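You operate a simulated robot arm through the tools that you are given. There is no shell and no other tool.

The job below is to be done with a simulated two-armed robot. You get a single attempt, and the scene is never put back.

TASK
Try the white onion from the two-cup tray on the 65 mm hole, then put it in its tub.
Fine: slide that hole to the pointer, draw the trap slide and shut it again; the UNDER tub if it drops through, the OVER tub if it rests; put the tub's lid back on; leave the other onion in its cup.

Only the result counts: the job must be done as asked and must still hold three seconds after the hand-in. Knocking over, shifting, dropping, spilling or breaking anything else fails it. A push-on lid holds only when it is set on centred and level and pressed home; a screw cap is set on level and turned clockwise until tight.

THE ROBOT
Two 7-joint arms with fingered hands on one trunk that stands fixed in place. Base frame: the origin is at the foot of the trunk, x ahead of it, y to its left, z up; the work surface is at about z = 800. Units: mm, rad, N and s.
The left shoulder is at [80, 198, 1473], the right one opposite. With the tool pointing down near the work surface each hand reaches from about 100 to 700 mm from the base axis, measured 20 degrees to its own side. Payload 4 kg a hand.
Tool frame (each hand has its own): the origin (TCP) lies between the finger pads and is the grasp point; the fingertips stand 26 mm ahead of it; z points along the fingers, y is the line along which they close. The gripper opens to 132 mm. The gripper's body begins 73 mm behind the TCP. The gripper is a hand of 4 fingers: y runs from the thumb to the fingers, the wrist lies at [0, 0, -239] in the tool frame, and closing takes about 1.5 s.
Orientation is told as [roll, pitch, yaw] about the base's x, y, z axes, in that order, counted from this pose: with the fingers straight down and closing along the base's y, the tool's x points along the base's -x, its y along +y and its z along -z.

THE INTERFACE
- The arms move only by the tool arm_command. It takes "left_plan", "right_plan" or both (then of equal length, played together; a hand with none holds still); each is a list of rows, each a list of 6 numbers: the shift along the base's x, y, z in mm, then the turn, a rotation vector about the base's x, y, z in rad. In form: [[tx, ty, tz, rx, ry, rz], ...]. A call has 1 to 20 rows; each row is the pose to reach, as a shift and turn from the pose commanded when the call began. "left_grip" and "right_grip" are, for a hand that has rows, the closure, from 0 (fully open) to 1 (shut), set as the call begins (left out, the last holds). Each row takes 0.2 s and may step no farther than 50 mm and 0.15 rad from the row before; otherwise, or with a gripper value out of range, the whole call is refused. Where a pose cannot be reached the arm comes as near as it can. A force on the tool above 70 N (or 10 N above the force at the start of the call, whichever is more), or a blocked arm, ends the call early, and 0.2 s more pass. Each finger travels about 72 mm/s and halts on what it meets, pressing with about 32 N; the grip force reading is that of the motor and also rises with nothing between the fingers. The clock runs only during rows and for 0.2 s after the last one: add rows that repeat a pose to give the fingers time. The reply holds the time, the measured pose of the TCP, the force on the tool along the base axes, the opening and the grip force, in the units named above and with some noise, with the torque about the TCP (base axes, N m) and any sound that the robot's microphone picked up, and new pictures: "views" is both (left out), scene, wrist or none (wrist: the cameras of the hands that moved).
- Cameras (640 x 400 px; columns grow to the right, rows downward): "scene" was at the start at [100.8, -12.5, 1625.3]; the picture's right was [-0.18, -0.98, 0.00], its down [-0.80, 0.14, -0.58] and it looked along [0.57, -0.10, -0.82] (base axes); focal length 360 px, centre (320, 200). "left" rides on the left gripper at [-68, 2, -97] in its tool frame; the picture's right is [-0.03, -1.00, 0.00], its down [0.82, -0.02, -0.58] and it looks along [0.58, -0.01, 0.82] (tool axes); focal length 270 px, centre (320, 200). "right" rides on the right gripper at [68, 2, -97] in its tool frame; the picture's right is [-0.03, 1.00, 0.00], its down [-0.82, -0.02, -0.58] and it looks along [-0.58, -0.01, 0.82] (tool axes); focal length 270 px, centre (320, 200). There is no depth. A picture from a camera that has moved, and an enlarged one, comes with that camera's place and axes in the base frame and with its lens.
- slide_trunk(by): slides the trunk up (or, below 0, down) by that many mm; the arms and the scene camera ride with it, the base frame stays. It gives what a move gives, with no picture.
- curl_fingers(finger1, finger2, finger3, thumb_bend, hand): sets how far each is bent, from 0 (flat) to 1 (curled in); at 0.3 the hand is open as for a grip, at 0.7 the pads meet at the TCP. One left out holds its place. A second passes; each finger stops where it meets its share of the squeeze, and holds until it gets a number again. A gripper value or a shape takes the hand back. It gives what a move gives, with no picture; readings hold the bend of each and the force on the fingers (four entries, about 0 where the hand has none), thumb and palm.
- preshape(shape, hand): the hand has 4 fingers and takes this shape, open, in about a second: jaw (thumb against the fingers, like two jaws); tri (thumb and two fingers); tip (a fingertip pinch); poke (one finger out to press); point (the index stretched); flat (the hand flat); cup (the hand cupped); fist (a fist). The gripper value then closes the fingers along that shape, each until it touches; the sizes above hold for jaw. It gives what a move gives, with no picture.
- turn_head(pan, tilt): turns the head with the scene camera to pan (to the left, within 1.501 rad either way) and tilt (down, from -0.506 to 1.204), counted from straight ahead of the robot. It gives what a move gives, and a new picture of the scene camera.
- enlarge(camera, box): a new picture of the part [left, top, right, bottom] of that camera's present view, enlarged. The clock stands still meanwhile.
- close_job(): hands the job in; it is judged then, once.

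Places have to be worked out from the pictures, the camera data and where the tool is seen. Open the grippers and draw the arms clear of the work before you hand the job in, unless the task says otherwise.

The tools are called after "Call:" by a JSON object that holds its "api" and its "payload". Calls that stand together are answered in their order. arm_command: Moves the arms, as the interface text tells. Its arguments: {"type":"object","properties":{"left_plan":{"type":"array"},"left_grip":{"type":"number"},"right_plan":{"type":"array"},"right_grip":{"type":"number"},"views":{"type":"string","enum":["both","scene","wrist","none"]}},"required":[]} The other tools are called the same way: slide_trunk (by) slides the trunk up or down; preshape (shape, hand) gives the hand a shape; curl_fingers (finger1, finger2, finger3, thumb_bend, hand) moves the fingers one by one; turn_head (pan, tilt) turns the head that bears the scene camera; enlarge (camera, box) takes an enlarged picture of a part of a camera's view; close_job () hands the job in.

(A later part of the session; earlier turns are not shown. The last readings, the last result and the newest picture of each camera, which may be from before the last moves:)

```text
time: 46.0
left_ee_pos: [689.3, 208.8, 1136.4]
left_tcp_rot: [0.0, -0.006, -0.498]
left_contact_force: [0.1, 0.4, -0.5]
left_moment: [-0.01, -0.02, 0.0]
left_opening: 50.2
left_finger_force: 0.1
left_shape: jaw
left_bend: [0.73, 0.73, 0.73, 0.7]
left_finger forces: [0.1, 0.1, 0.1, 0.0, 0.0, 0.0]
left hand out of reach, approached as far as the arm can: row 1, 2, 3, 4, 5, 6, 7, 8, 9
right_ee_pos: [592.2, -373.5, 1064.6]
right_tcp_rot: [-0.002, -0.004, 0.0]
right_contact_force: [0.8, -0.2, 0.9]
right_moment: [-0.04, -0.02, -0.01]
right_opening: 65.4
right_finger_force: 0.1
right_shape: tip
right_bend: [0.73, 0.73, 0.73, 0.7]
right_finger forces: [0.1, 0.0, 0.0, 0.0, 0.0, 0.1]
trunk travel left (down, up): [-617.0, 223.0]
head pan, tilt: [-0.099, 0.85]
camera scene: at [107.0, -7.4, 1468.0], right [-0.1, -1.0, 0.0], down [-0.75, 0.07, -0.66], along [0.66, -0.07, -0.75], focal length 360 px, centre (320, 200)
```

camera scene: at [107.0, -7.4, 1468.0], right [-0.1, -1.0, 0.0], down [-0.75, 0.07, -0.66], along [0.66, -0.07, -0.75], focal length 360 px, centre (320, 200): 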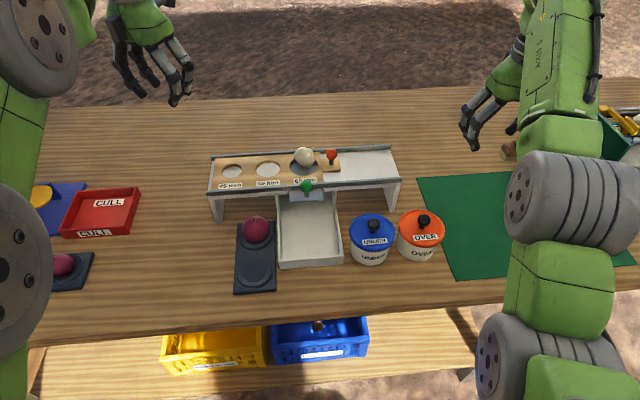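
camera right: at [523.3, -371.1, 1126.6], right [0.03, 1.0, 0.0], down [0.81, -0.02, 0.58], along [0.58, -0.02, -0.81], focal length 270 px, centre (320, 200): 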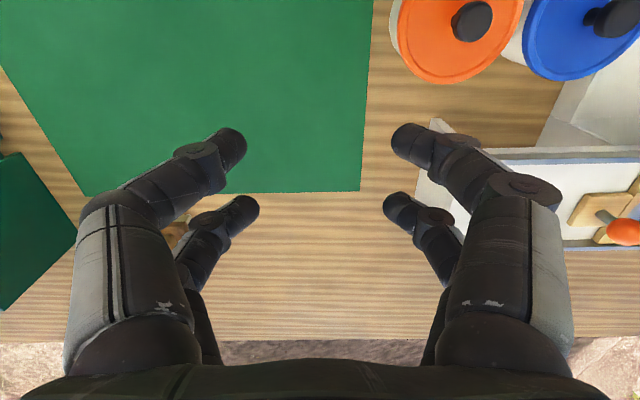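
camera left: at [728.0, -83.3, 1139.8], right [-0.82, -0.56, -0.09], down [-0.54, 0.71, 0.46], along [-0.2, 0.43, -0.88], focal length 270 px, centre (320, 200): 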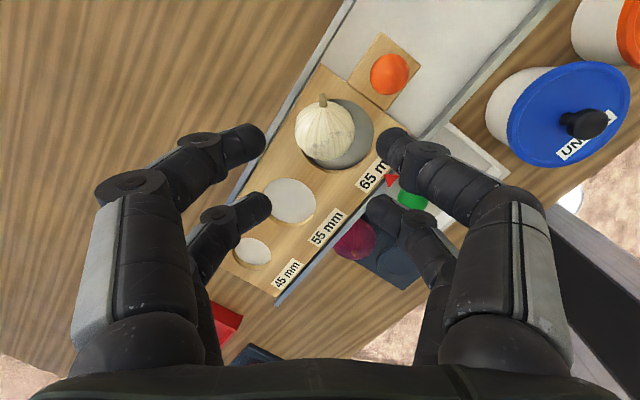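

The left hand is parked high and clear. I'll bring the right hand above the green trap knob at about (617, -29).

Call:
{"api": "arm_command", "payload": {"right_plan": [[3, 43, -8, 0, 0, 0], [6, 86, -16, 0, 0, 0], [9, 129, -24, 0, 0, 0], [12, 172, -32, 0, 0, 0], [15, 215, -40, 0, 0, 0], [19, 258, -48, 0, 0, 0], [22, 301, -56, 0, 0, 0], [25, 344.5, -64, 0, 0, 0], [25, 344.5, -64, 0, 0, 0]], "right_grip": 0.5, "views": "both"}}

```text
time: 48.0
left_ee_pos: [690.0, 206.5, 1135.1]
left_tcp_rot: [-0.001, -0.009, -0.498]
left_contact_force: [0.4, 0.0, -0.5]
left_moment: [0.0, 0.04, -0.02]
left_opening: 49.9
left_finger_force: 0.0
left_shape: jaw
left_bend: [0.73, 0.73, 0.73, 0.7]
left_finger forces: [0.0, 0.0, 0.1, 0.0, 0.0, 0.1]
right_ee_pos: [619.3, -30.7, 1000.1]
right_tcp_rot: [-0.002, -0.003, -0.001]
right_contact_force: [-0.2, 0.0, -0.6]
right_moment: [0.02, 0.0, 0.01]
right_opening: 65.5
right_finger_force: 0.1
right_shape: tip
right_bend: [0.73, 0.73, 0.73, 0.7]
right_finger forces: [0.0, 0.0, 0.1, 0.0, 0.1, 0.1]
trunk travel left (down, up): [-617.0, 223.0]
head pan, tilt: [-0.099, 0.85]
camera scene: at [107.4, -8.3, 1468.0], right [-0.1, -1.0, 0.0], down [-0.75, 0.07, -0.66], along [0.66, -0.07, -0.75], focal length 360 px, centre (320, 200)
camera right: at [549.8, -28.4, 1098.6], right [0.03, 1.0, 0.0], down [0.81, -0.02, 0.58], along [0.58, -0.02, -0.81], focal length 270 px, centre (320, 200)
```

scene: 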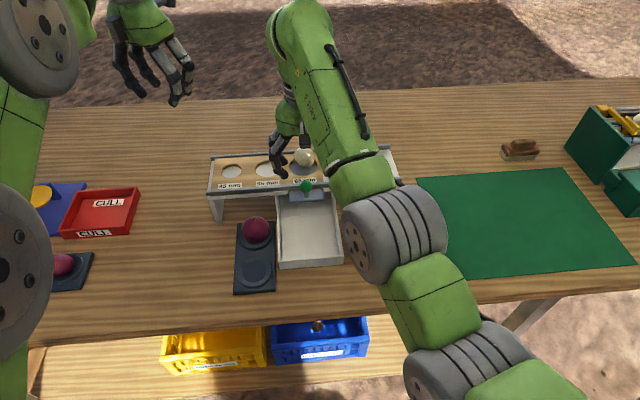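
right: 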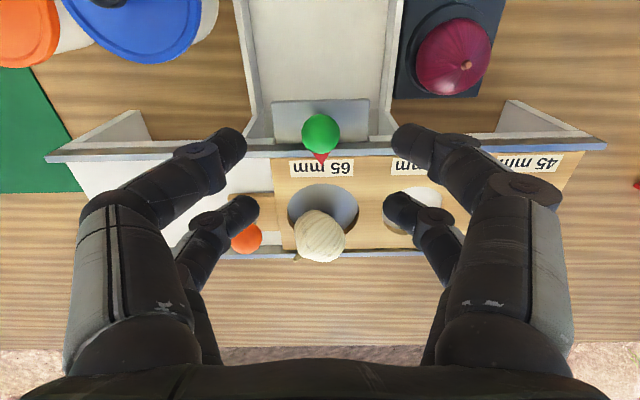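

The pointer, 65 label and hole line up well from this viewpoint, and the green ball is centred. I'll descend onto it.

Call:
{"api": "arm_command", "payload": {"right_plan": [[-1, 0, -20, 0, 0, 0], [-2, 0, -40, 0, 0, 0], [-2, 0, -58, 0, 0, 0], [-2, 0, -58, 0, 0, 0]], "views": "wrist"}}

```text
time: 49.0
left_ee_pos: [689.9, 207.5, 1134.8]
left_tcp_rot: [0.0, -0.007, -0.498]
left_contact_force: [-0.4, -0.3, 0.3]
left_moment: [-0.01, -0.01, -0.01]
left_opening: 50.2
left_finger_force: 0.0
left_shape: jaw
left_bend: [0.73, 0.73, 0.73, 0.7]
left_finger forces: [0.1, 0.0, 0.0, 0.0, 0.0, 0.0]
right_ee_pos: [616.0, -30.3, 942.1]
right_tcp_rot: [0.0, -0.004, -0.001]
right_contact_force: [0.5, 0.0, 0.6]
right_moment: [-0.02, -0.01, -0.02]
right_opening: 65.4
right_finger_force: 0.0
right_shape: tip
right_bend: [0.73, 0.73, 0.73, 0.7]
right_finger forces: [0.1, 0.0, 0.0, 0.0, 0.1, 0.1]
trunk travel left (down, up): [-617.0, 223.0]
head pan, tilt: [-0.099, 0.85]
camera right: at [546.9, -28.2, 1039.7], right [0.03, 1.0, 0.0], down [0.81, -0.02, 0.58], along [0.58, -0.02, -0.81], focal length 270 px, centre (320, 200)
```

right: 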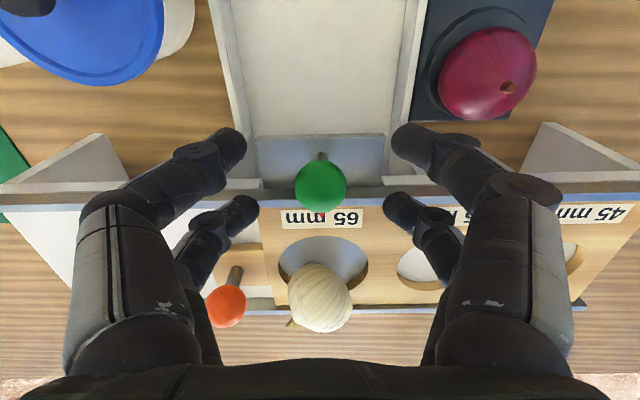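

Ball is centred between the finger pairs. Closing the basket around it.

Call:
{"api": "arm_command", "payload": {"right_plan": [[0, 0, 0, 0, 0, 0], [0, 0, 0, 0, 0, 0], [0, 0, 0, 0, 0, 0], [0, 0, 0, 0, 0, 0], [0, 0, 0, 0, 0, 0]], "right_grip": 1, "views": "wrist"}}

```text
time: 50.2
left_ee_pos: [690.6, 208.8, 1133.7]
left_tcp_rot: [0.0, -0.007, -0.498]
left_contact_force: [-0.4, -0.4, 0.7]
left_moment: [-0.03, 0.0, 0.03]
left_opening: 50.1
left_finger_force: 0.1
left_shape: jaw
left_bend: [0.73, 0.73, 0.73, 0.7]
left_finger forces: [0.0, 0.0, 0.0, 0.0, 0.1, 0.1]
right_ee_pos: [615.7, -30.1, 941.2]
right_tcp_rot: [-0.002, -0.003, 0.001]
right_contact_force: [1.4, 0.0, -2.2]
right_moment: [-0.02, -0.01, 0.03]
right_opening: 0.0
right_finger_force: 31.9
right_shape: tip
right_bend: [0.61, 0.71, 0.71, 0.7]
right_finger forces: [0.0, 0.1, 0.0, 0.0, 0.1, 0.0]
trunk travel left (down, up): [-617.0, 223.0]
head pan, tilt: [-0.099, 0.85]
camera right: at [547.4, -28.6, 1039.3], right [0.03, 1.0, 0.0], down [0.81, -0.02, 0.58], along [0.58, -0.02, -0.81], focal length 270 px, centre (320, 200)
```

right: 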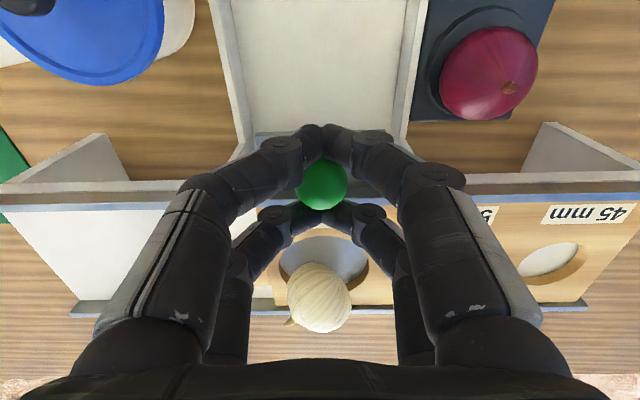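

The knob is caged. I'll pull it slowly toward the robot (-x) 40 mm and watch.

Call:
{"api": "arm_command", "payload": {"right_plan": [[-8, 0, 0, 0, 0, 0], [-16, 0, 0, 0, 0, 0], [-24, 0, 0, 0, 0, 0], [-32, 0, 0, 0, 0, 0], [-40, 0, 0, 0, 0, 0]], "views": "wrist"}}

```text
time: 51.4
left_ee_pos: [689.5, 206.6, 1136.1]
left_tcp_rot: [0.001, -0.008, -0.5]
left_contact_force: [0.6, 0.1, 0.2]
left_moment: [0.0, 0.01, 0.0]
left_opening: 50.3
left_finger_force: 0.0
left_shape: jaw
left_bend: [0.73, 0.73, 0.73, 0.7]
left_finger forces: [0.0, 0.0, 0.1, 0.0, 0.0, 0.0]
right_ee_pos: [575.2, -30.0, 941.9]
right_tcp_rot: [-0.004, -0.005, -0.001]
right_contact_force: [-0.4, -4.7, -3.2]
right_moment: [-0.06, 0.02, 0.0]
right_opening: 0.1
right_finger_force: 32.0
right_shape: tip
right_bend: [0.61, 0.71, 0.71, 0.7]
right_finger forces: [0.1, 0.1, 0.0, 0.0, 0.0, 0.1]
trunk travel left (down, up): [-617.0, 223.0]
head pan, tilt: [-0.099, 0.85]
camera right: at [506.3, -27.4, 1039.7], right [0.03, 1.0, 0.0], down [0.81, -0.02, 0.58], along [0.58, -0.02, -0.81], focal length 270 px, centre (320, 200)
```

right: 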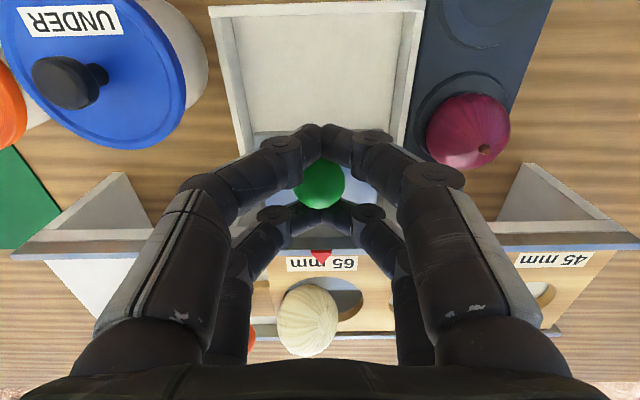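

The trap is following. I'll keep pulling another 40 mm.

Call:
{"api": "arm_command", "payload": {"right_plan": [[-8, 0, 0, 0, 0, 0], [-16, 0, 0, 0, 0, 0], [-24, 0, 0, 0, 0, 0], [-32, 0, 0, 0, 0, 0], [-40, 0, 0, 0, 0, 0]], "views": "both"}}

```text
time: 52.6
left_ee_pos: [691.9, 207.8, 1135.0]
left_tcp_rot: [-0.002, -0.007, -0.497]
left_contact_force: [-0.4, 0.0, -0.3]
left_moment: [0.01, 0.01, 0.04]
left_opening: 50.5
left_finger_force: 0.1
left_shape: jaw
left_bend: [0.73, 0.73, 0.73, 0.7]
left_finger forces: [0.1, 0.0, 0.0, 0.0, 0.0, 0.0]
right_ee_pos: [536.2, -29.5, 941.7]
right_tcp_rot: [-0.002, -0.004, -0.001]
right_contact_force: [1.0, -3.8, 1.2]
right_moment: [-0.08, 0.02, -0.01]
right_opening: 0.0
right_finger_force: 32.2
right_shape: tip
right_bend: [0.61, 0.71, 0.71, 0.7]
right_finger forces: [0.0, 0.0, 0.1, 0.0, 0.1, 0.1]
trunk travel left (down, up): [-617.0, 223.0]
head pan, tilt: [-0.099, 0.85]
camera scene: at [109.6, -7.7, 1467.8], right [-0.1, -1.0, 0.0], down [-0.75, 0.07, -0.66], along [0.66, -0.07, -0.75], focal length 360 px, centre (320, 200)
camera right: at [467.2, -27.2, 1039.2], right [0.03, 1.0, 0.0], down [0.81, -0.02, 0.58], along [0.58, -0.02, -0.81], focal length 270 px, centre (320, 200)
```

scene: 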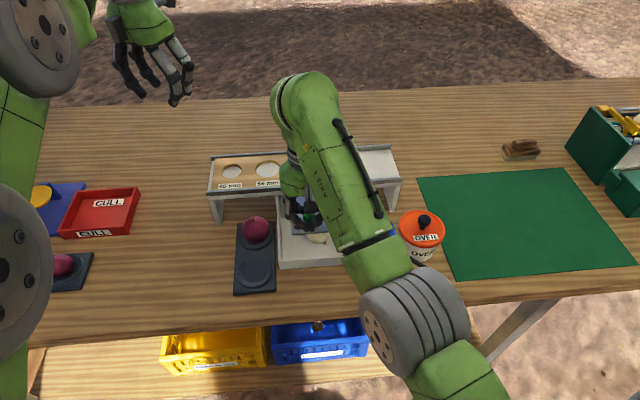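
right: 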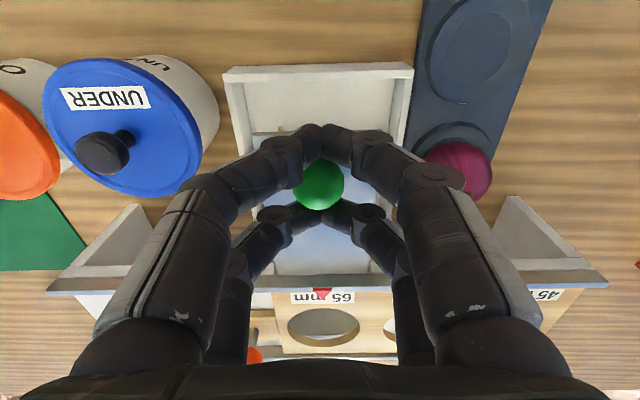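

The hole is now empty, so the onion has dropped through into the chute. I'll look closely before shutting the trap.

Call:
{"api": "enlarge", "payload": {"camera": "right", "box": [210, 40, 430, 370]}}

Call:
{"api": "enlarge", "payload": {"camera": "scene", "box": [220, 180, 380, 290]}}

```text
1.21 times, centred on (320, 205) of right
camera zoom: at [467.2, -27.2, 1039.2], right [0.03, 1.0, 0.0], down [0.81, -0.02, 0.58], along [0.58, -0.02, -0.81], focal length 328 px, centre (320, 194)
```

zoom: 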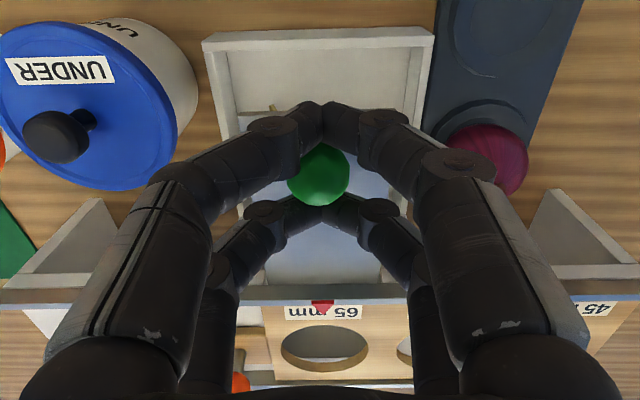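

```text
3.64 times, centred on (300, 235) of scene
camera zoom: at [109.6, -7.7, 1467.8], right [-0.1, -1.0, 0.0], down [-0.75, 0.07, -0.66], along [0.66, -0.07, -0.75], focal length 1310 px, centre (393, 73)
```

zoom: 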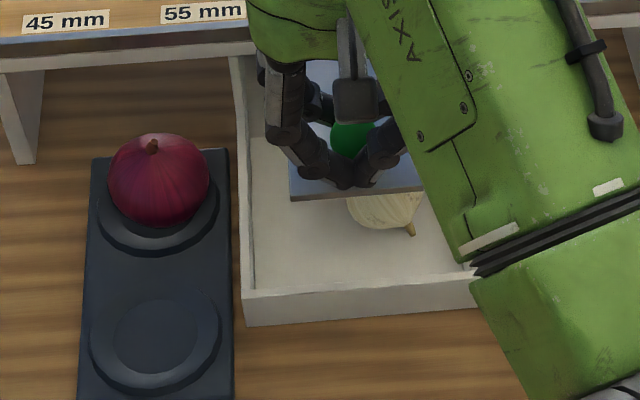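

The white onion dropped through, so it goes in UNDER, and the trap has been drawn about 79 mm. I'll push the trap shut again, easing in at the end.

Call:
{"api": "arm_command", "payload": {"right_plan": [[10, 0, 0, 0, 0, 0], [20, 0, 0, 0, 0, 0], [30, 0, 0, 0, 0, 0], [40, 0, 0, 0, 0, 0], [50, 0, 0, 0, 0, 0], [60, 0, 0, 0, 0, 0], [68, 0, 0, 0, 0, 0], [74, 0, 0, 0, 0, 0], [77, 0, 0, 0, 0, 0], [79, 0, 0, 0, 0, 0], [79, 0, 0, 0, 0, 0]], "views": "wrist"}}

```text
time: 55.0
left_ee_pos: [690.5, 207.5, 1136.7]
left_tcp_rot: [0.0, -0.007, -0.5]
left_contact_force: [-0.4, 0.6, -0.1]
left_moment: [-0.01, 0.01, 0.0]
left_opening: 50.4
left_finger_force: 0.2
left_shape: jaw
left_bend: [0.73, 0.73, 0.73, 0.7]
left_finger forces: [0.0, 0.0, 0.0, 0.0, 0.1, 0.0]
right_ee_pos: [614.3, -30.0, 942.3]
right_tcp_rot: [-0.002, -0.003, 0.0]
right_contact_force: [1.1, -0.9, -1.4]
right_moment: [-0.01, -0.01, -0.01]
right_opening: 0.2
right_finger_force: 32.1
right_shape: tip
right_bend: [0.61, 0.71, 0.71, 0.7]
right_finger forces: [0.0, 0.1, 0.0, 0.0, 0.0, 0.0]
trunk travel left (down, up): [-617.0, 223.0]
head pan, tilt: [-0.099, 0.85]
camera right: at [545.6, -27.2, 1039.5], right [0.03, 1.0, 0.0], down [0.81, -0.02, 0.58], along [0.58, -0.02, -0.81], focal length 270 px, centre (320, 200)
```

right: 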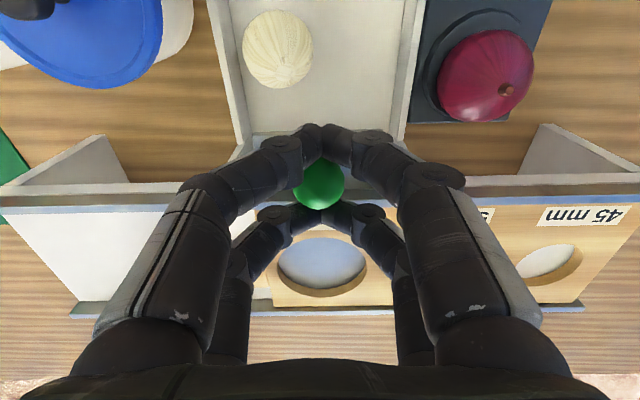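

Nearly home; the pocket under the hole shows trap metal again. I'll push a few more mm to seat it, watching the force.

Call:
{"api": "arm_command", "payload": {"right_plan": [[1.5, 0, 0, 0, 0, 0], [3, 0, 0, 0, 0, 0], [4.5, 0, 0, 0, 0, 0], [6, 0, 0, 0, 0, 0]], "views": "wrist"}}

```text
time: 56.0
left_ee_pos: [689.2, 207.6, 1135.6]
left_tcp_rot: [0.0, -0.008, -0.5]
left_contact_force: [0.3, -0.2, 0.6]
left_moment: [0.01, -0.02, 0.02]
left_opening: 50.7
left_finger_force: 0.1
left_shape: jaw
left_bend: [0.73, 0.73, 0.73, 0.7]
left_finger forces: [0.1, 0.1, 0.0, 0.1, 0.0, 0.0]
right_ee_pos: [619.0, -27.9, 942.3]
right_tcp_rot: [-0.002, -0.003, 0.0]
right_contact_force: [-4.7, -2.0, -1.2]
right_moment: [-0.04, 0.09, -0.01]
right_opening: 0.1
right_finger_force: 32.1
right_shape: tip
right_bend: [0.61, 0.71, 0.71, 0.7]
right_finger forces: [0.0, 0.0, 0.1, 0.0, 0.0, 0.1]
trunk travel left (down, up): [-617.0, 223.0]
head pan, tilt: [-0.099, 0.85]
camera right: at [549.9, -27.2, 1039.3], right [0.03, 1.0, 0.0], down [0.81, -0.02, 0.58], along [0.58, -0.02, -0.81], focal length 270 px, centre (320, 200)
```

right: 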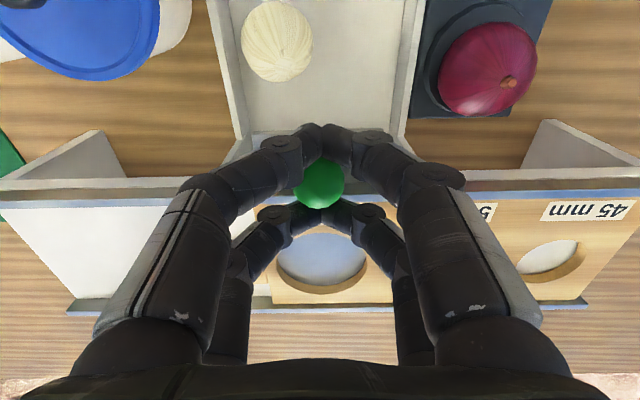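

The ball now computes to x≈617.6, at or slightly past its starting position. One more small push will confirm it's against its stop.

Call:
{"api": "arm_command", "payload": {"right_plan": [[1.5, 0, 0, 0, 0, 0], [3, 0, 0, 0, 0, 0]], "views": "wrist"}}

```text
time: 56.6
left_ee_pos: [687.3, 207.5, 1136.2]
left_tcp_rot: [0.002, -0.01, -0.499]
left_contact_force: [0.0, 1.1, 0.1]
left_moment: [0.01, 0.01, 0.03]
left_opening: 50.2
left_finger_force: 0.0
left_shape: jaw
left_bend: [0.73, 0.73, 0.73, 0.7]
left_finger forces: [0.0, 0.0, 0.0, 0.1, 0.1, 0.0]
right_ee_pos: [620.2, -28.8, 941.9]
right_tcp_rot: [-0.002, -0.003, 0.002]
right_contact_force: [-17.6, -1.2, -5.3]
right_moment: [-0.05, 0.23, 0.0]
right_opening: 0.0
right_finger_force: 32.2
right_shape: tip
right_bend: [0.61, 0.71, 0.71, 0.7]
right_finger forces: [0.0, 0.1, 0.0, 0.0, 0.0, 0.0]
trunk travel left (down, up): [-617.0, 223.0]
head pan, tilt: [-0.099, 0.85]
camera right: at [551.1, -27.0, 1039.8], right [0.03, 1.0, 0.0], down [0.81, -0.02, 0.58], along [0.58, -0.02, -0.81], focal length 270 px, centre (320, 200)
```

right: 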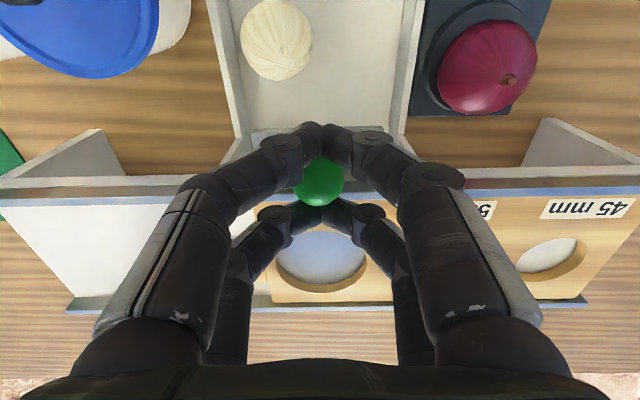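

17.6 N of resistance: the trap is against its stop, shut. I'll relax 3 mm, open the hand, and lift away.

Call:
{"api": "arm_command", "payload": {"right_plan": [[-3, 0, 0, 0, 0, 0], [-3, 0, 0, 0, 0, 0], [-3, 0, 0, 0, 0, 0], [-3, 0, 0, 0, 0, 0], [-3, 0, 0, 0, 0, 0]], "right_grip": 0.5, "views": "none"}}

Call:
{"api": "arm_command", "payload": {"right_plan": [[0, 0, 25, 0, 0, 0], [0, 0, 55, 0, 0, 0], [0, -10, 80, 0, 0, 0], [-10, -45, 100, 0, 0, 0], [-20, -80, 110, 0, 0, 0], [-25, -120, 110, 0, 0, 0], [-30, -160, 110, 0, 0, 0], [-35, -200, 110, 0, 0, 0], [-40, -240, 110, 0, 0, 0], [-40, -280, 110, 0, 0, 0], [-40, -280, 110, 0, 0, 0]], "views": "both"}}

Call:
{"api": "enlarge", "payload": {"camera": "scene", "box": [200, 130, 450, 290]}}

```text
time: 57.8
left_ee_pos: [690.9, 207.9, 1134.1]
left_tcp_rot: [0.0, -0.005, -0.498]
left_contact_force: [-0.4, -1.0, -0.9]
left_moment: [0.01, 0.01, -0.03]
left_opening: 50.4
left_finger_force: 0.0
left_shape: jaw
left_bend: [0.73, 0.73, 0.73, 0.7]
left_finger forces: [0.1, 0.1, 0.0, 0.0, 0.0, 0.1]
right_ee_pos: [620.3, -27.9, 942.3]
right_tcp_rot: [-0.001, -0.003, 0.0]
right_contact_force: [0.1, -0.2, -0.1]
right_moment: [0.03, 0.0, -0.02]
right_opening: 65.2
right_finger_force: 0.1
right_shape: tip
right_bend: [0.73, 0.73, 0.73, 0.7]
right_finger forces: [0.0, 0.0, 0.0, 0.0, 0.0, 0.0]
trunk travel left (down, up): [-617.0, 223.0]
head pan, tilt: [-0.099, 0.85]
```

```text
time: 60.2
left_ee_pos: [690.1, 208.3, 1135.6]
left_tcp_rot: [-0.001, -0.008, -0.499]
left_contact_force: [-0.4, 0.4, -0.4]
left_moment: [-0.01, 0.0, 0.0]
left_opening: 50.2
left_finger_force: 0.0
left_shape: jaw
left_bend: [0.73, 0.73, 0.73, 0.7]
left_finger forces: [0.1, 0.1, 0.1, 0.0, 0.0, 0.0]
right_ee_pos: [584.3, -308.8, 1051.0]
right_tcp_rot: [-0.003, -0.008, 0.0]
right_contact_force: [-0.3, -0.5, 0.5]
right_moment: [0.02, -0.01, -0.02]
right_opening: 65.5
right_finger_force: 0.0
right_shape: tip
right_bend: [0.73, 0.73, 0.73, 0.7]
right_finger forces: [0.1, 0.0, 0.1, 0.0, 0.0, 0.0]
right hand out of reach, approached as far as the arm can: row 7, 8, 9
trunk travel left (down, up): [-617.0, 223.0]
head pan, tilt: [-0.099, 0.85]
camera scene: at [107.4, -7.1, 1468.0], right [-0.1, -1.0, 0.0], down [-0.75, 0.07, -0.66], along [0.66, -0.07, -0.75], focal length 360 px, centre (320, 200)
camera right: at [514.2, -306.8, 1147.5], right [0.03, 1.0, 0.0], down [0.81, -0.02, 0.58], along [0.58, -0.02, -0.81], focal length 270 px, centre (320, 200)
```

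scene: 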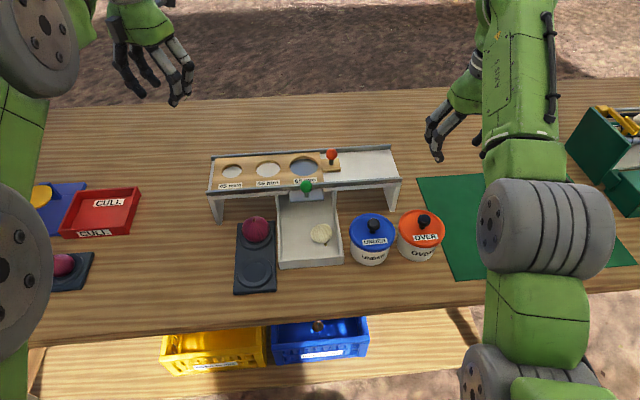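
right: 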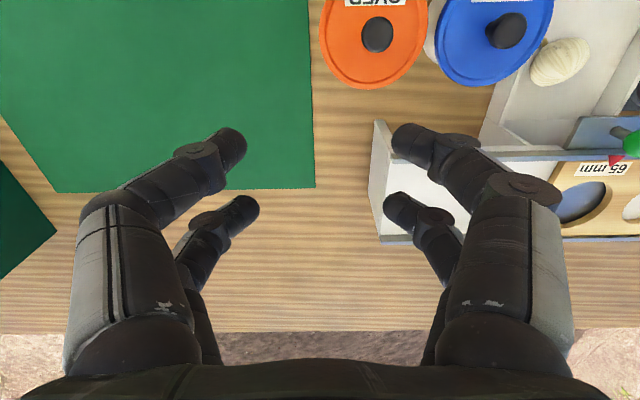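

```text
2.50 times, centred on (325, 210) of scene
camera zoom: at [107.4, -7.1, 1468.0], right [-0.1, -1.0, 0.0], down [-0.75, 0.07, -0.66], along [0.66, -0.07, -0.75], focal length 901 px, centre (308, 175)
```

zoom: 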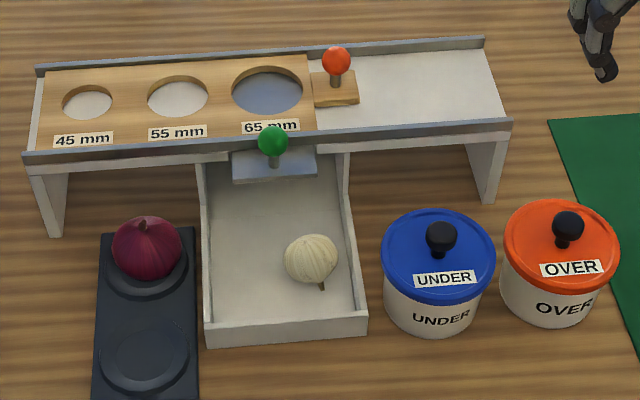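

The trap is shut and the white onion rests in the chute at about (570, -54), close to its right wall. Next comes the UNDER lid; I'll raise the trunk 100 mm for comfortable close-in reach, then recheck.

Call:
{"api": "slide_trunk", "payload": {"by": 100}}

Call:
{"api": "arm_command", "payload": {"right_plan": [[-10, 30, -30, 0, 0, 0], [-20, 60, -60, 0, 0, 0], [-30, 90, -90, 0, 0, 0], [-40, 120, -120, 0, 0, 0], [-46, 150, -150, 0, 0, 0], [-46, 150, -175, 0, 0, 0], [-46, 150, -175, 0, 0, 0]], "views": "both"}}

```text
time: 61.5
left_ee_pos: [690.1, 208.0, 1234.7]
left_tcp_rot: [0.001, -0.007, -0.499]
left_contact_force: [0.0, -0.5, -0.2]
left_moment: [0.05, 0.03, 0.0]
left_opening: 50.6
left_finger_force: 0.0
left_shape: jaw
left_bend: [0.73, 0.73, 0.73, 0.7]
left_finger forces: [0.1, 0.0, 0.0, 0.1, 0.0, 0.1]
right_ee_pos: [583.3, -309.9, 1149.3]
right_tcp_rot: [-0.002, -0.006, 0.0]
right_contact_force: [-0.8, -0.3, 0.3]
right_moment: [0.01, 0.02, -0.02]
right_opening: 65.9
right_finger_force: 0.0
right_shape: tip
right_bend: [0.73, 0.73, 0.73, 0.7]
right_finger forces: [0.0, 0.0, 0.1, 0.0, 0.1, 0.0]
trunk travel left (down, up): [-717.0, 123.0]
head pan, tilt: [-0.099, 0.85]
```

```text
time: 63.1
left_ee_pos: [689.9, 207.1, 1236.0]
left_tcp_rot: [-0.001, -0.006, -0.501]
left_contact_force: [0.0, 0.5, 0.3]
left_moment: [0.01, 0.01, 0.04]
left_opening: 50.3
left_finger_force: 0.0
left_shape: jaw
left_bend: [0.73, 0.73, 0.73, 0.7]
left_finger forces: [0.0, 0.0, 0.0, 0.1, 0.1, 0.0]
right_ee_pos: [538.4, -157.6, 974.2]
right_tcp_rot: [-0.001, -0.008, 0.001]
right_contact_force: [-0.7, -0.3, -0.4]
right_moment: [-0.04, 0.03, 0.02]
right_opening: 65.5
right_finger_force: 0.1
right_shape: tip
right_bend: [0.73, 0.73, 0.73, 0.7]
right_finger forces: [0.0, 0.0, 0.0, 0.0, 0.0, 0.0]
trunk travel left (down, up): [-717.0, 123.0]
head pan, tilt: [-0.099, 0.85]
camera scene: at [107.4, -8.1, 1568.0], right [-0.1, -0.99, 0.0], down [-0.75, 0.07, -0.66], along [0.66, -0.07, -0.75], focal length 360 px, centre (320, 200)
camera right: at [468.9, -155.9, 1071.5], right [0.03, 1.0, 0.0], down [0.81, -0.02, 0.58], along [0.58, -0.02, -0.81], focal length 270 px, centre (320, 200)
```

scene: 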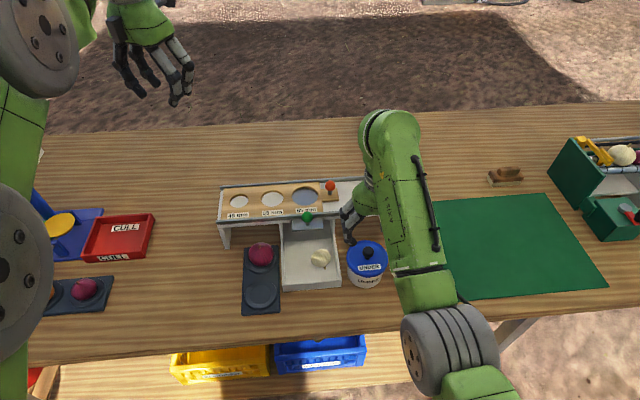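
right: 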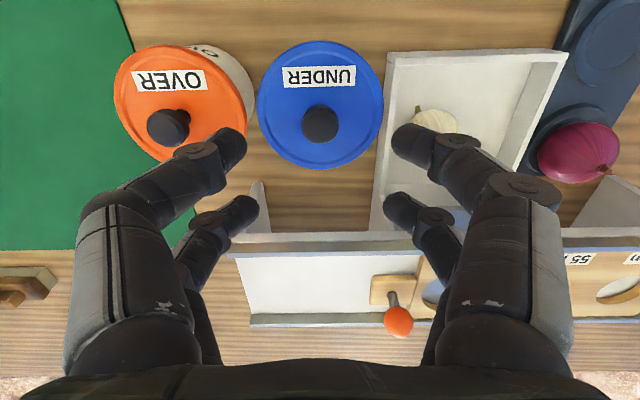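

The UNDER knob shows centred in y, with x at roughly 535–537. I'll descend partway and refine.

Call:
{"api": "arm_command", "payload": {"right_plan": [[-1, 0, -20, 0, 0, 0], [-2, 0, -45, 0, 0, 0], [-2, 0, -60, 0, 0, 0], [-2, 0, -60, 0, 0, 0]], "views": "wrist"}}

```text
time: 64.2
left_ee_pos: [689.4, 207.1, 1235.4]
left_tcp_rot: [0.003, -0.007, -0.5]
left_contact_force: [-0.1, -0.4, 0.5]
left_moment: [0.0, 0.0, 0.0]
left_opening: 50.3
left_finger_force: 0.1
left_shape: jaw
left_bend: [0.73, 0.73, 0.73, 0.7]
left_finger forces: [0.1, 0.1, 0.0, 0.1, 0.0, 0.0]
right_ee_pos: [537.0, -158.1, 914.7]
right_tcp_rot: [-0.003, -0.01, -0.001]
right_contact_force: [-0.5, 0.2, -0.9]
right_moment: [0.02, 0.04, 0.02]
right_opening: 65.7
right_finger_force: 0.1
right_shape: tip
right_bend: [0.73, 0.73, 0.73, 0.7]
right_finger forces: [0.0, 0.1, 0.0, 0.0, 0.1, 0.1]
trunk travel left (down, up): [-717.0, 123.0]
head pan, tilt: [-0.099, 0.85]
camera right: at [466.5, -156.2, 1011.9], right [0.03, 1.0, 0.0], down [0.81, -0.02, 0.58], along [0.58, -0.02, -0.81], focal length 270 px, centre (320, 200)
```

right: 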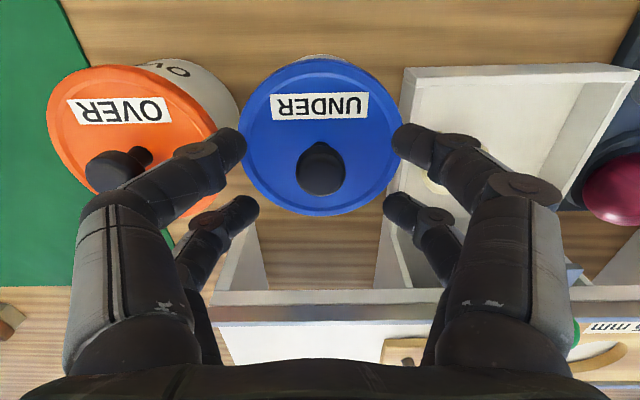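

Ball at about (535.4, -158). I'll descend the last 17 mm with a -1.5 mm x correction.

Call:
{"api": "arm_command", "payload": {"right_plan": [[-1.5, 0, -9, 0, 0.006, 0], [-1.5, 0, -17, 0, 0.006, 0], [-1.5, 0, -17, 0, 0.006, 0]], "views": "wrist"}}

```text
time: 65.0
left_ee_pos: [688.7, 207.9, 1235.5]
left_tcp_rot: [0.0, -0.007, -0.5]
left_contact_force: [1.1, -0.1, 0.1]
left_moment: [0.02, 0.0, 0.02]
left_opening: 50.5
left_finger_force: 0.1
left_shape: jaw
left_bend: [0.73, 0.73, 0.73, 0.7]
left_finger forces: [0.0, 0.0, 0.0, 0.0, 0.0, 0.0]
right_ee_pos: [535.9, -158.9, 898.6]
right_tcp_rot: [-0.002, -0.003, 0.0]
right_contact_force: [-1.3, 0.7, 3.3]
right_moment: [0.11, 0.08, 0.04]
right_opening: 65.5
right_finger_force: 0.0
right_shape: tip
right_bend: [0.73, 0.73, 0.73, 0.7]
right_finger forces: [2.0, 1.2, 0.1, 0.0, 0.1, 0.1]
trunk travel left (down, up): [-717.0, 123.0]
head pan, tilt: [-0.099, 0.85]
camera right: at [465.5, -156.4, 995.7], right [0.03, 1.0, 0.0], down [0.81, -0.02, 0.58], along [0.58, -0.02, -0.81], focal length 270 px, centre (320, 200)
```

right: 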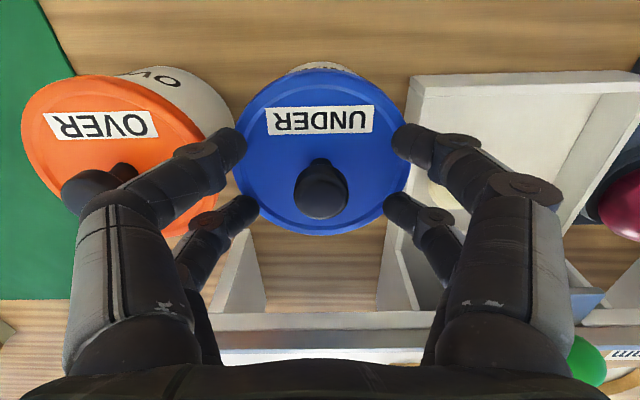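

The fingertips lightly touch the lid top (3 N). I'll raise 3 mm and close around the knob.

Call:
{"api": "arm_command", "payload": {"right_plan": [[0, 0, 3, 0, 0, 0], [0, 0, 3, 0, 0, 0], [0, 0, 3, 0, 0, 0]], "views": "none"}}

Call:
{"api": "arm_command", "payload": {"right_plan": [[0, 0, 0, 0, 0, 0], [0, 0, 0, 0, 0, 0], [0, 0, 0, 0, 0, 0], [0, 0, 0, 0, 0, 0], [0, 0, 0, 0, 0, 0]], "right_grip": 1, "views": "wrist"}}

```text
time: 65.8
left_ee_pos: [690.5, 207.1, 1235.0]
left_tcp_rot: [0.0, -0.007, -0.5]
left_contact_force: [-0.3, -0.2, 0.1]
left_moment: [0.0, -0.02, -0.02]
left_opening: 50.4
left_finger_force: 0.0
left_shape: jaw
left_bend: [0.73, 0.73, 0.73, 0.7]
left_finger forces: [0.0, 0.0, 0.1, 0.0, 0.0, 0.0]
right_ee_pos: [533.3, -158.9, 900.9]
right_tcp_rot: [-0.003, -0.002, 0.001]
right_contact_force: [0.2, 0.4, 0.3]
right_moment: [0.02, -0.04, 0.01]
right_opening: 65.9
right_finger_force: 0.1
right_shape: tip
right_bend: [0.73, 0.73, 0.73, 0.7]
right_finger forces: [0.0, 0.1, 0.0, 0.0, 0.0, 0.0]
trunk travel left (down, up): [-717.0, 123.0]
head pan, tilt: [-0.099, 0.85]
```

```text
time: 67.0
left_ee_pos: [690.1, 207.8, 1235.1]
left_tcp_rot: [0.0, -0.007, -0.5]
left_contact_force: [0.1, 0.2, 0.0]
left_moment: [-0.03, -0.06, 0.02]
left_opening: 50.2
left_finger_force: 0.1
left_shape: jaw
left_bend: [0.73, 0.73, 0.73, 0.7]
left_finger forces: [0.0, 0.0, 0.1, 0.0, 0.0, 0.1]
right_ee_pos: [534.9, -158.8, 901.4]
right_tcp_rot: [-0.002, 0.0, -0.001]
right_contact_force: [-0.2, 1.4, -0.7]
right_moment: [0.0, -0.02, 0.01]
right_opening: 0.0
right_finger_force: 32.3
right_shape: tip
right_bend: [0.62, 0.63, 0.63, 0.7]
right_finger forces: [0.0, 0.1, 0.0, 0.0, 0.0, 0.0]
trunk travel left (down, up): [-717.0, 123.0]
head pan, tilt: [-0.099, 0.85]
camera right: at [465.2, -156.5, 998.2], right [0.03, 1.0, 0.0], down [0.82, -0.02, 0.58], along [0.58, -0.02, -0.82], focal length 270 px, centre (320, 200)
```

right: 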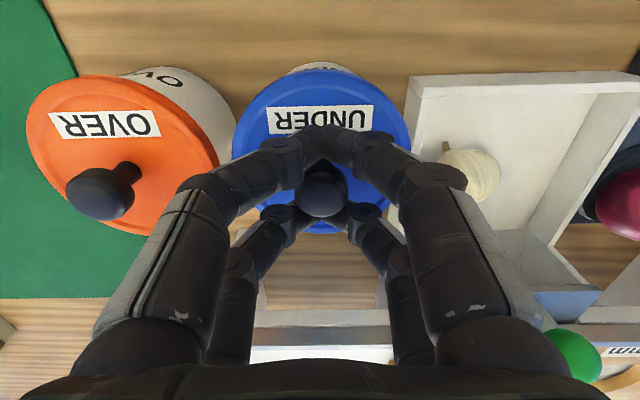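

Caged around the knob. I'll pull up slowly while watching the force.

Call:
{"api": "arm_command", "payload": {"right_plan": [[0, 0, 4, 0, 0, 0], [0, 0, 8, 0, 0, 0], [0, 0, 12, 0, 0, 0], [0, 0, 16, 0, 0, 0]], "views": "wrist"}}

```text
time: 68.0
left_ee_pos: [690.0, 207.2, 1235.0]
left_tcp_rot: [0.0, -0.007, -0.499]
left_contact_force: [0.8, 0.4, 0.5]
left_moment: [0.01, 0.02, 0.02]
left_opening: 50.3
left_finger_force: 0.2
left_shape: jaw
left_bend: [0.73, 0.73, 0.73, 0.7]
left_finger forces: [0.0, 0.1, 0.1, 0.0, 0.0, 0.0]
right_ee_pos: [533.8, -159.1, 916.2]
right_tcp_rot: [-0.002, -0.001, 0.0]
right_contact_force: [0.5, 0.6, -1.1]
right_moment: [-0.01, 0.01, -0.03]
right_opening: 0.0
right_finger_force: 32.5
right_shape: tip
right_bend: [0.62, 0.63, 0.63, 0.7]
right_finger forces: [0.1, 0.1, 0.0, 0.1, 0.0, 0.0]
trunk travel left (down, up): [-717.0, 123.0]
head pan, tilt: [-0.099, 0.85]
heard: snap
camera right: at [464.6, -156.7, 1014.7], right [0.03, 1.0, 0.0], down [0.82, -0.02, 0.58], along [0.58, -0.02, -0.82], focal length 270 px, centre (320, 200)
```

right: 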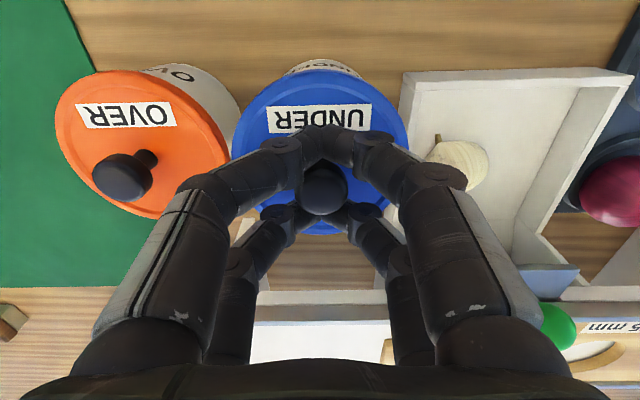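

A "snap": the lid has come off and rides with the hand. I'll continue lifting straight up.

Call:
{"api": "arm_command", "payload": {"right_plan": [[0, 0, 10, 0, 0, 0], [0, 0, 25, 0, 0, 0], [0, 0, 45, 0, 0, 0], [0, 0, 65, 0, 0, 0], [0, 0, 75, 0, 0, 0], [0, 0, 75, 0, 0, 0]], "views": "both"}}

```text
time: 69.3
left_ee_pos: [691.1, 207.3, 1235.1]
left_tcp_rot: [0.001, -0.007, -0.5]
left_contact_force: [0.2, 1.0, -1.0]
left_moment: [0.0, 0.0, 0.04]
left_opening: 50.5
left_finger_force: 0.1
left_shape: jaw
left_bend: [0.73, 0.73, 0.73, 0.7]
left_finger forces: [0.0, 0.0, 0.0, 0.1, 0.0, 0.0]
right_ee_pos: [532.7, -159.5, 992.2]
right_tcp_rot: [-0.003, -0.001, -0.001]
right_contact_force: [-0.2, 0.8, -0.2]
right_moment: [-0.01, -0.01, -0.01]
right_opening: 0.1
right_finger_force: 32.7
right_shape: tip
right_bend: [0.62, 0.63, 0.63, 0.7]
right_finger forces: [0.0, 0.1, 0.0, 0.0, 0.0, 0.0]
trunk travel left (down, up): [-717.0, 123.0]
head pan, tilt: [-0.099, 0.85]
camera scene: at [107.7, -7.6, 1568.0], right [-0.1, -1.0, 0.0], down [-0.75, 0.07, -0.66], along [0.66, -0.07, -0.75], focal length 360 px, centre (320, 200)
camera right: at [464.0, -157.3, 1089.6], right [0.03, 1.0, 0.0], down [0.82, -0.02, 0.58], along [0.58, -0.02, -0.82], focal length 270 px, centre (320, 200)
```

scene: 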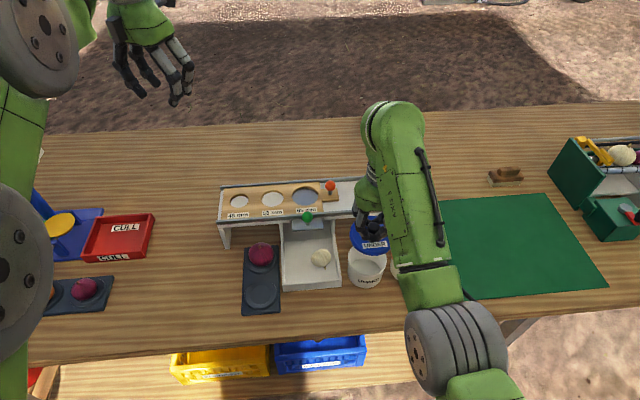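
right: 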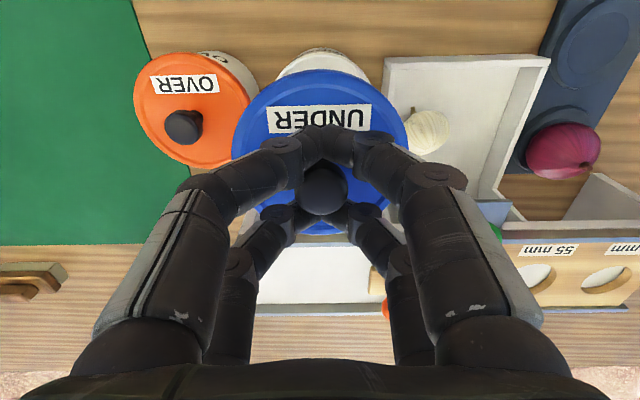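

The lid hangs level from the hand, and the tub is open. I'll carry the lid slowly to the right, over the mat, and hold it there.

Call:
{"api": "arm_command", "payload": {"right_plan": [[0, -8, 0, 0, 0, 0], [0, -24, 0, 0, 0, 0], [0, -48, 0, 0, 0, 0], [0, -74, 0, 0, 0, 0], [0, -100, 0, 0, 0, 0], [0, -126, 0, 0, 0, 0], [0, -152, 0, 0, 0, 0], [0, -178, 0, 0, 0, 0], [0, -202, 0, 0, 0, 0], [0, -220, 0, 0, 0, 0], [0, -230, 0, 0, 0, 0], [0, -230, 0, 0, 0, 0]], "views": "both"}}

Call:
{"api": "enlarge", "payload": {"camera": "scene", "box": [200, 170, 450, 330]}}

```text
time: 72.0
left_ee_pos: [690.0, 207.0, 1235.9]
left_tcp_rot: [0.0, -0.007, -0.5]
left_contact_force: [-0.7, 0.3, -1.3]
left_moment: [0.03, -0.03, -0.02]
left_opening: 50.2
left_finger_force: 0.0
left_shape: jaw
left_bend: [0.73, 0.73, 0.73, 0.7]
left_finger forces: [0.1, 0.0, 0.0, 0.0, 0.0, 0.0]
right_ee_pos: [532.8, -389.9, 991.2]
right_tcp_rot: [-0.003, -0.003, -0.001]
right_contact_force: [0.1, -0.6, 0.7]
right_moment: [0.01, 0.0, 0.02]
right_opening: 0.0
right_finger_force: 32.1
right_shape: tip
right_bend: [0.62, 0.63, 0.63, 0.7]
right_finger forces: [0.0, 0.0, 0.0, 0.0, 0.0, 0.1]
trunk travel left (down, up): [-717.0, 123.0]
head pan, tilt: [-0.099, 0.85]
camera scene: at [107.5, -7.5, 1568.0], right [-0.1, -1.0, 0.0], down [-0.75, 0.07, -0.66], along [0.66, -0.07, -0.75], focal length 360 px, centre (320, 200)
camera right: at [464.3, -387.2, 1089.5], right [0.03, 1.0, 0.0], down [0.81, -0.02, 0.58], along [0.58, -0.02, -0.82], focal length 270 px, centre (320, 200)
```

scene: 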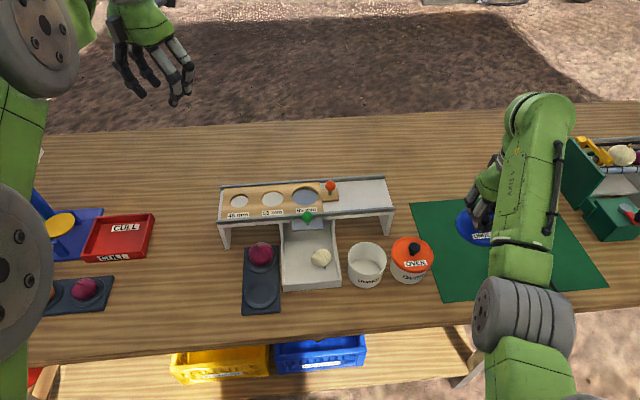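
right: 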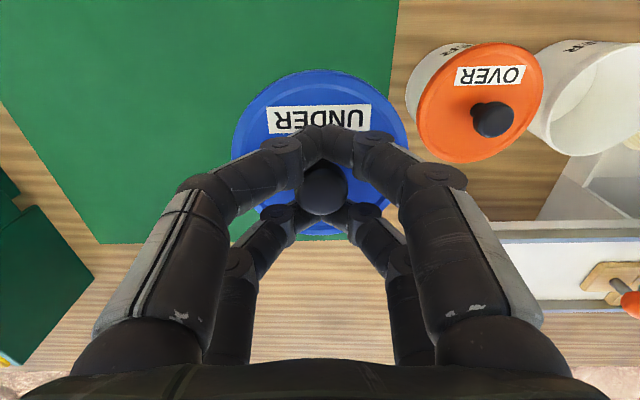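

```text
2.50 times, centred on (325, 250) of scene
camera zoom: at [107.5, -7.5, 1568.0], right [-0.1, -1.0, 0.0], down [-0.75, 0.07, -0.66], along [0.66, -0.07, -0.75], focal length 901 px, centre (308, 75)
```

zoom: 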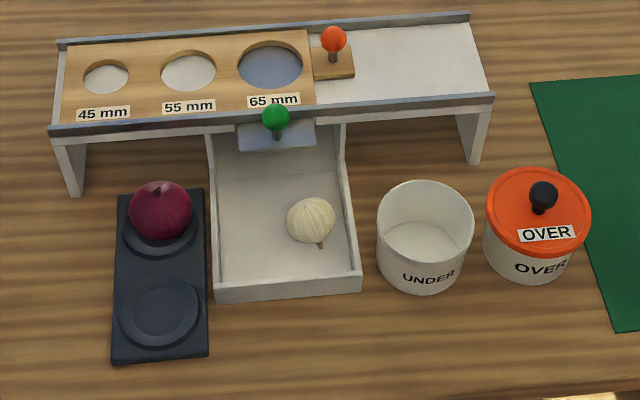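

The tub is open and the lid is held clear. The onion lies too close to the chute's right wall for the fingers, so I'll roll it gently toward the middle by its top using the closed left hand. First I'll bring that hand above it.

Call:
{"api": "arm_command", "payload": {"left_plan": [[-10, -25, -35, 0, 0, 0.05], [-22, -52, -65, 0, 0, 0.11], [-35, -80, -95, 0, 0, 0.17], [-48, -108, -125, 0, 0, 0.23], [-61, -136, -155, 0, 0, 0.29], [-75, -165, -185, 0, 0, 0.35], [-90, -195, -215, 0, 0, 0.41], [-105, -230, -240, 0, 0, 0.46], [-122, -267, -255, 0, 0, 0.5], [-122, -267, -255, 0, 0, 0.5]], "left_grip": 1, "views": "both"}}

```text
time: 74.2
left_ee_pos: [622.4, -80.7, 1235.1]
left_tcp_rot: [-0.001, -0.003, 0.004]
left_contact_force: [0.3, 0.6, -0.2]
left_moment: [-0.03, -0.04, -0.02]
left_opening: 0.0
left_finger_force: 31.7
left_shape: jaw
left_bend: [0.62, 0.63, 0.63, 0.7]
left_finger forces: [0.1, 0.0, 0.1, 0.1, 0.1, 0.0]
left hand out of reach, approached as far as the arm can: row 1, 2, 3, 4, 5, 6, 7, 8, 9, 10
right_ee_pos: [533.3, -389.0, 992.1]
right_tcp_rot: [-0.004, -0.001, 0.0]
right_contact_force: [-0.4, -0.1, -0.1]
right_moment: [-0.02, 0.01, 0.01]
right_opening: 0.0
right_finger_force: 32.2
right_shape: tip
right_bend: [0.62, 0.63, 0.63, 0.7]
right_finger forces: [0.0, 0.0, 0.0, 0.0, 0.1, 0.0]
trunk travel left (down, up): [-717.0, 123.0]
head pan, tilt: [-0.099, 0.85]
camera scene: at [107.7, -7.2, 1568.0], right [-0.1, -1.0, 0.0], down [-0.75, 0.07, -0.66], along [0.66, -0.07, -0.75], focal length 360 px, centre (320, 200)
camera left: at [690.2, -77.9, 1331.9], right [0.03, -1.0, 0.0], down [-0.82, -0.02, 0.57], along [-0.57, -0.02, -0.82], focal length 270 px, centre (320, 200)
```

scene: 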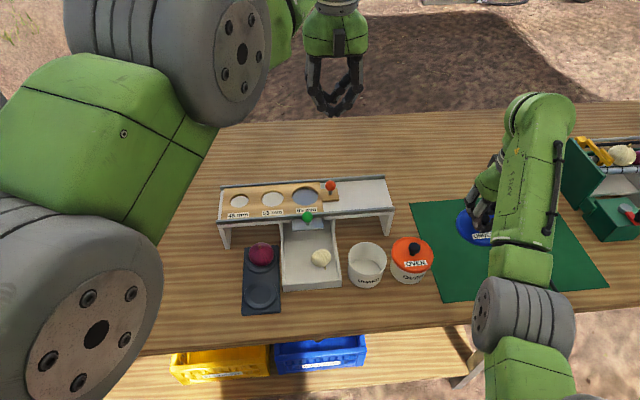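
left: 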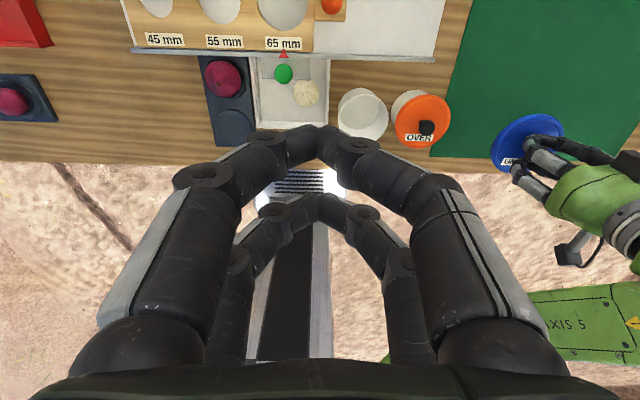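

The hand stayed high because of the reach clamp. I'll now descend vertically and then ease back to x≈568.

Call:
{"api": "arm_command", "payload": {"left_plan": [[-2, 2, -40, 0, 0, 0], [-5, 4, -85, 0, 0, 0], [-10, 7, -130, 0, 0, 0], [-20, 11, -172, 0, 0, 0], [-35, 16, -212, 0, 0, 0], [-50, 20, -245, 0, 0, 0], [-54, 21, -275, 0, 0, 0], [-54, 21, -275, 0, 0, 0]], "views": "both"}}

```text
time: 76.0
left_ee_pos: [624.3, -80.9, 1234.8]
left_tcp_rot: [0.001, -0.007, 0.003]
left_contact_force: [-0.2, -0.2, -0.6]
left_moment: [0.02, -0.02, 0.0]
left_opening: 0.0
left_finger_force: 32.1
left_shape: jaw
left_bend: [0.62, 0.63, 0.63, 0.7]
left_finger forces: [0.1, 0.1, 0.0, 0.0, 0.0, 0.0]
left hand out of reach, approached as far as the arm can: row 1, 2, 3, 4, 5, 6, 7, 8
right_ee_pos: [532.9, -391.4, 990.7]
right_tcp_rot: [0.0, -0.003, 0.0]
right_contact_force: [1.0, 0.6, 0.1]
right_moment: [0.0, 0.04, 0.01]
right_opening: 0.1
right_finger_force: 32.0
right_shape: tip
right_bend: [0.62, 0.63, 0.63, 0.7]
right_finger forces: [0.0, 0.0, 0.0, 0.0, 0.1, 0.0]
trunk travel left (down, up): [-717.0, 123.0]
head pan, tilt: [-0.099, 0.85]
camera scene: at [107.5, -7.8, 1568.0], right [-0.1, -1.0, 0.0], down [-0.75, 0.07, -0.66], along [0.66, -0.07, -0.75], focal length 360 px, centre (320, 200)
camera left: at [690.6, -77.7, 1332.0], right [0.03, -1.0, 0.0], down [-0.82, -0.02, 0.57], along [-0.57, -0.02, -0.82], focal length 270 px, centre (320, 200)
```

scene: 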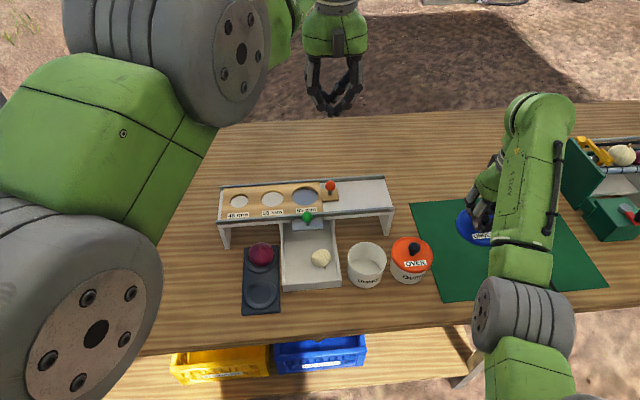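
left: 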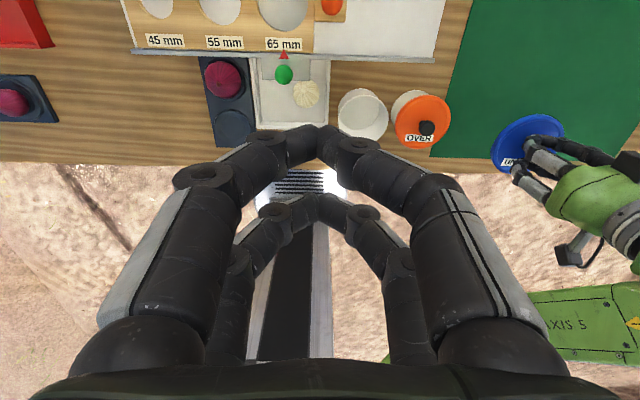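

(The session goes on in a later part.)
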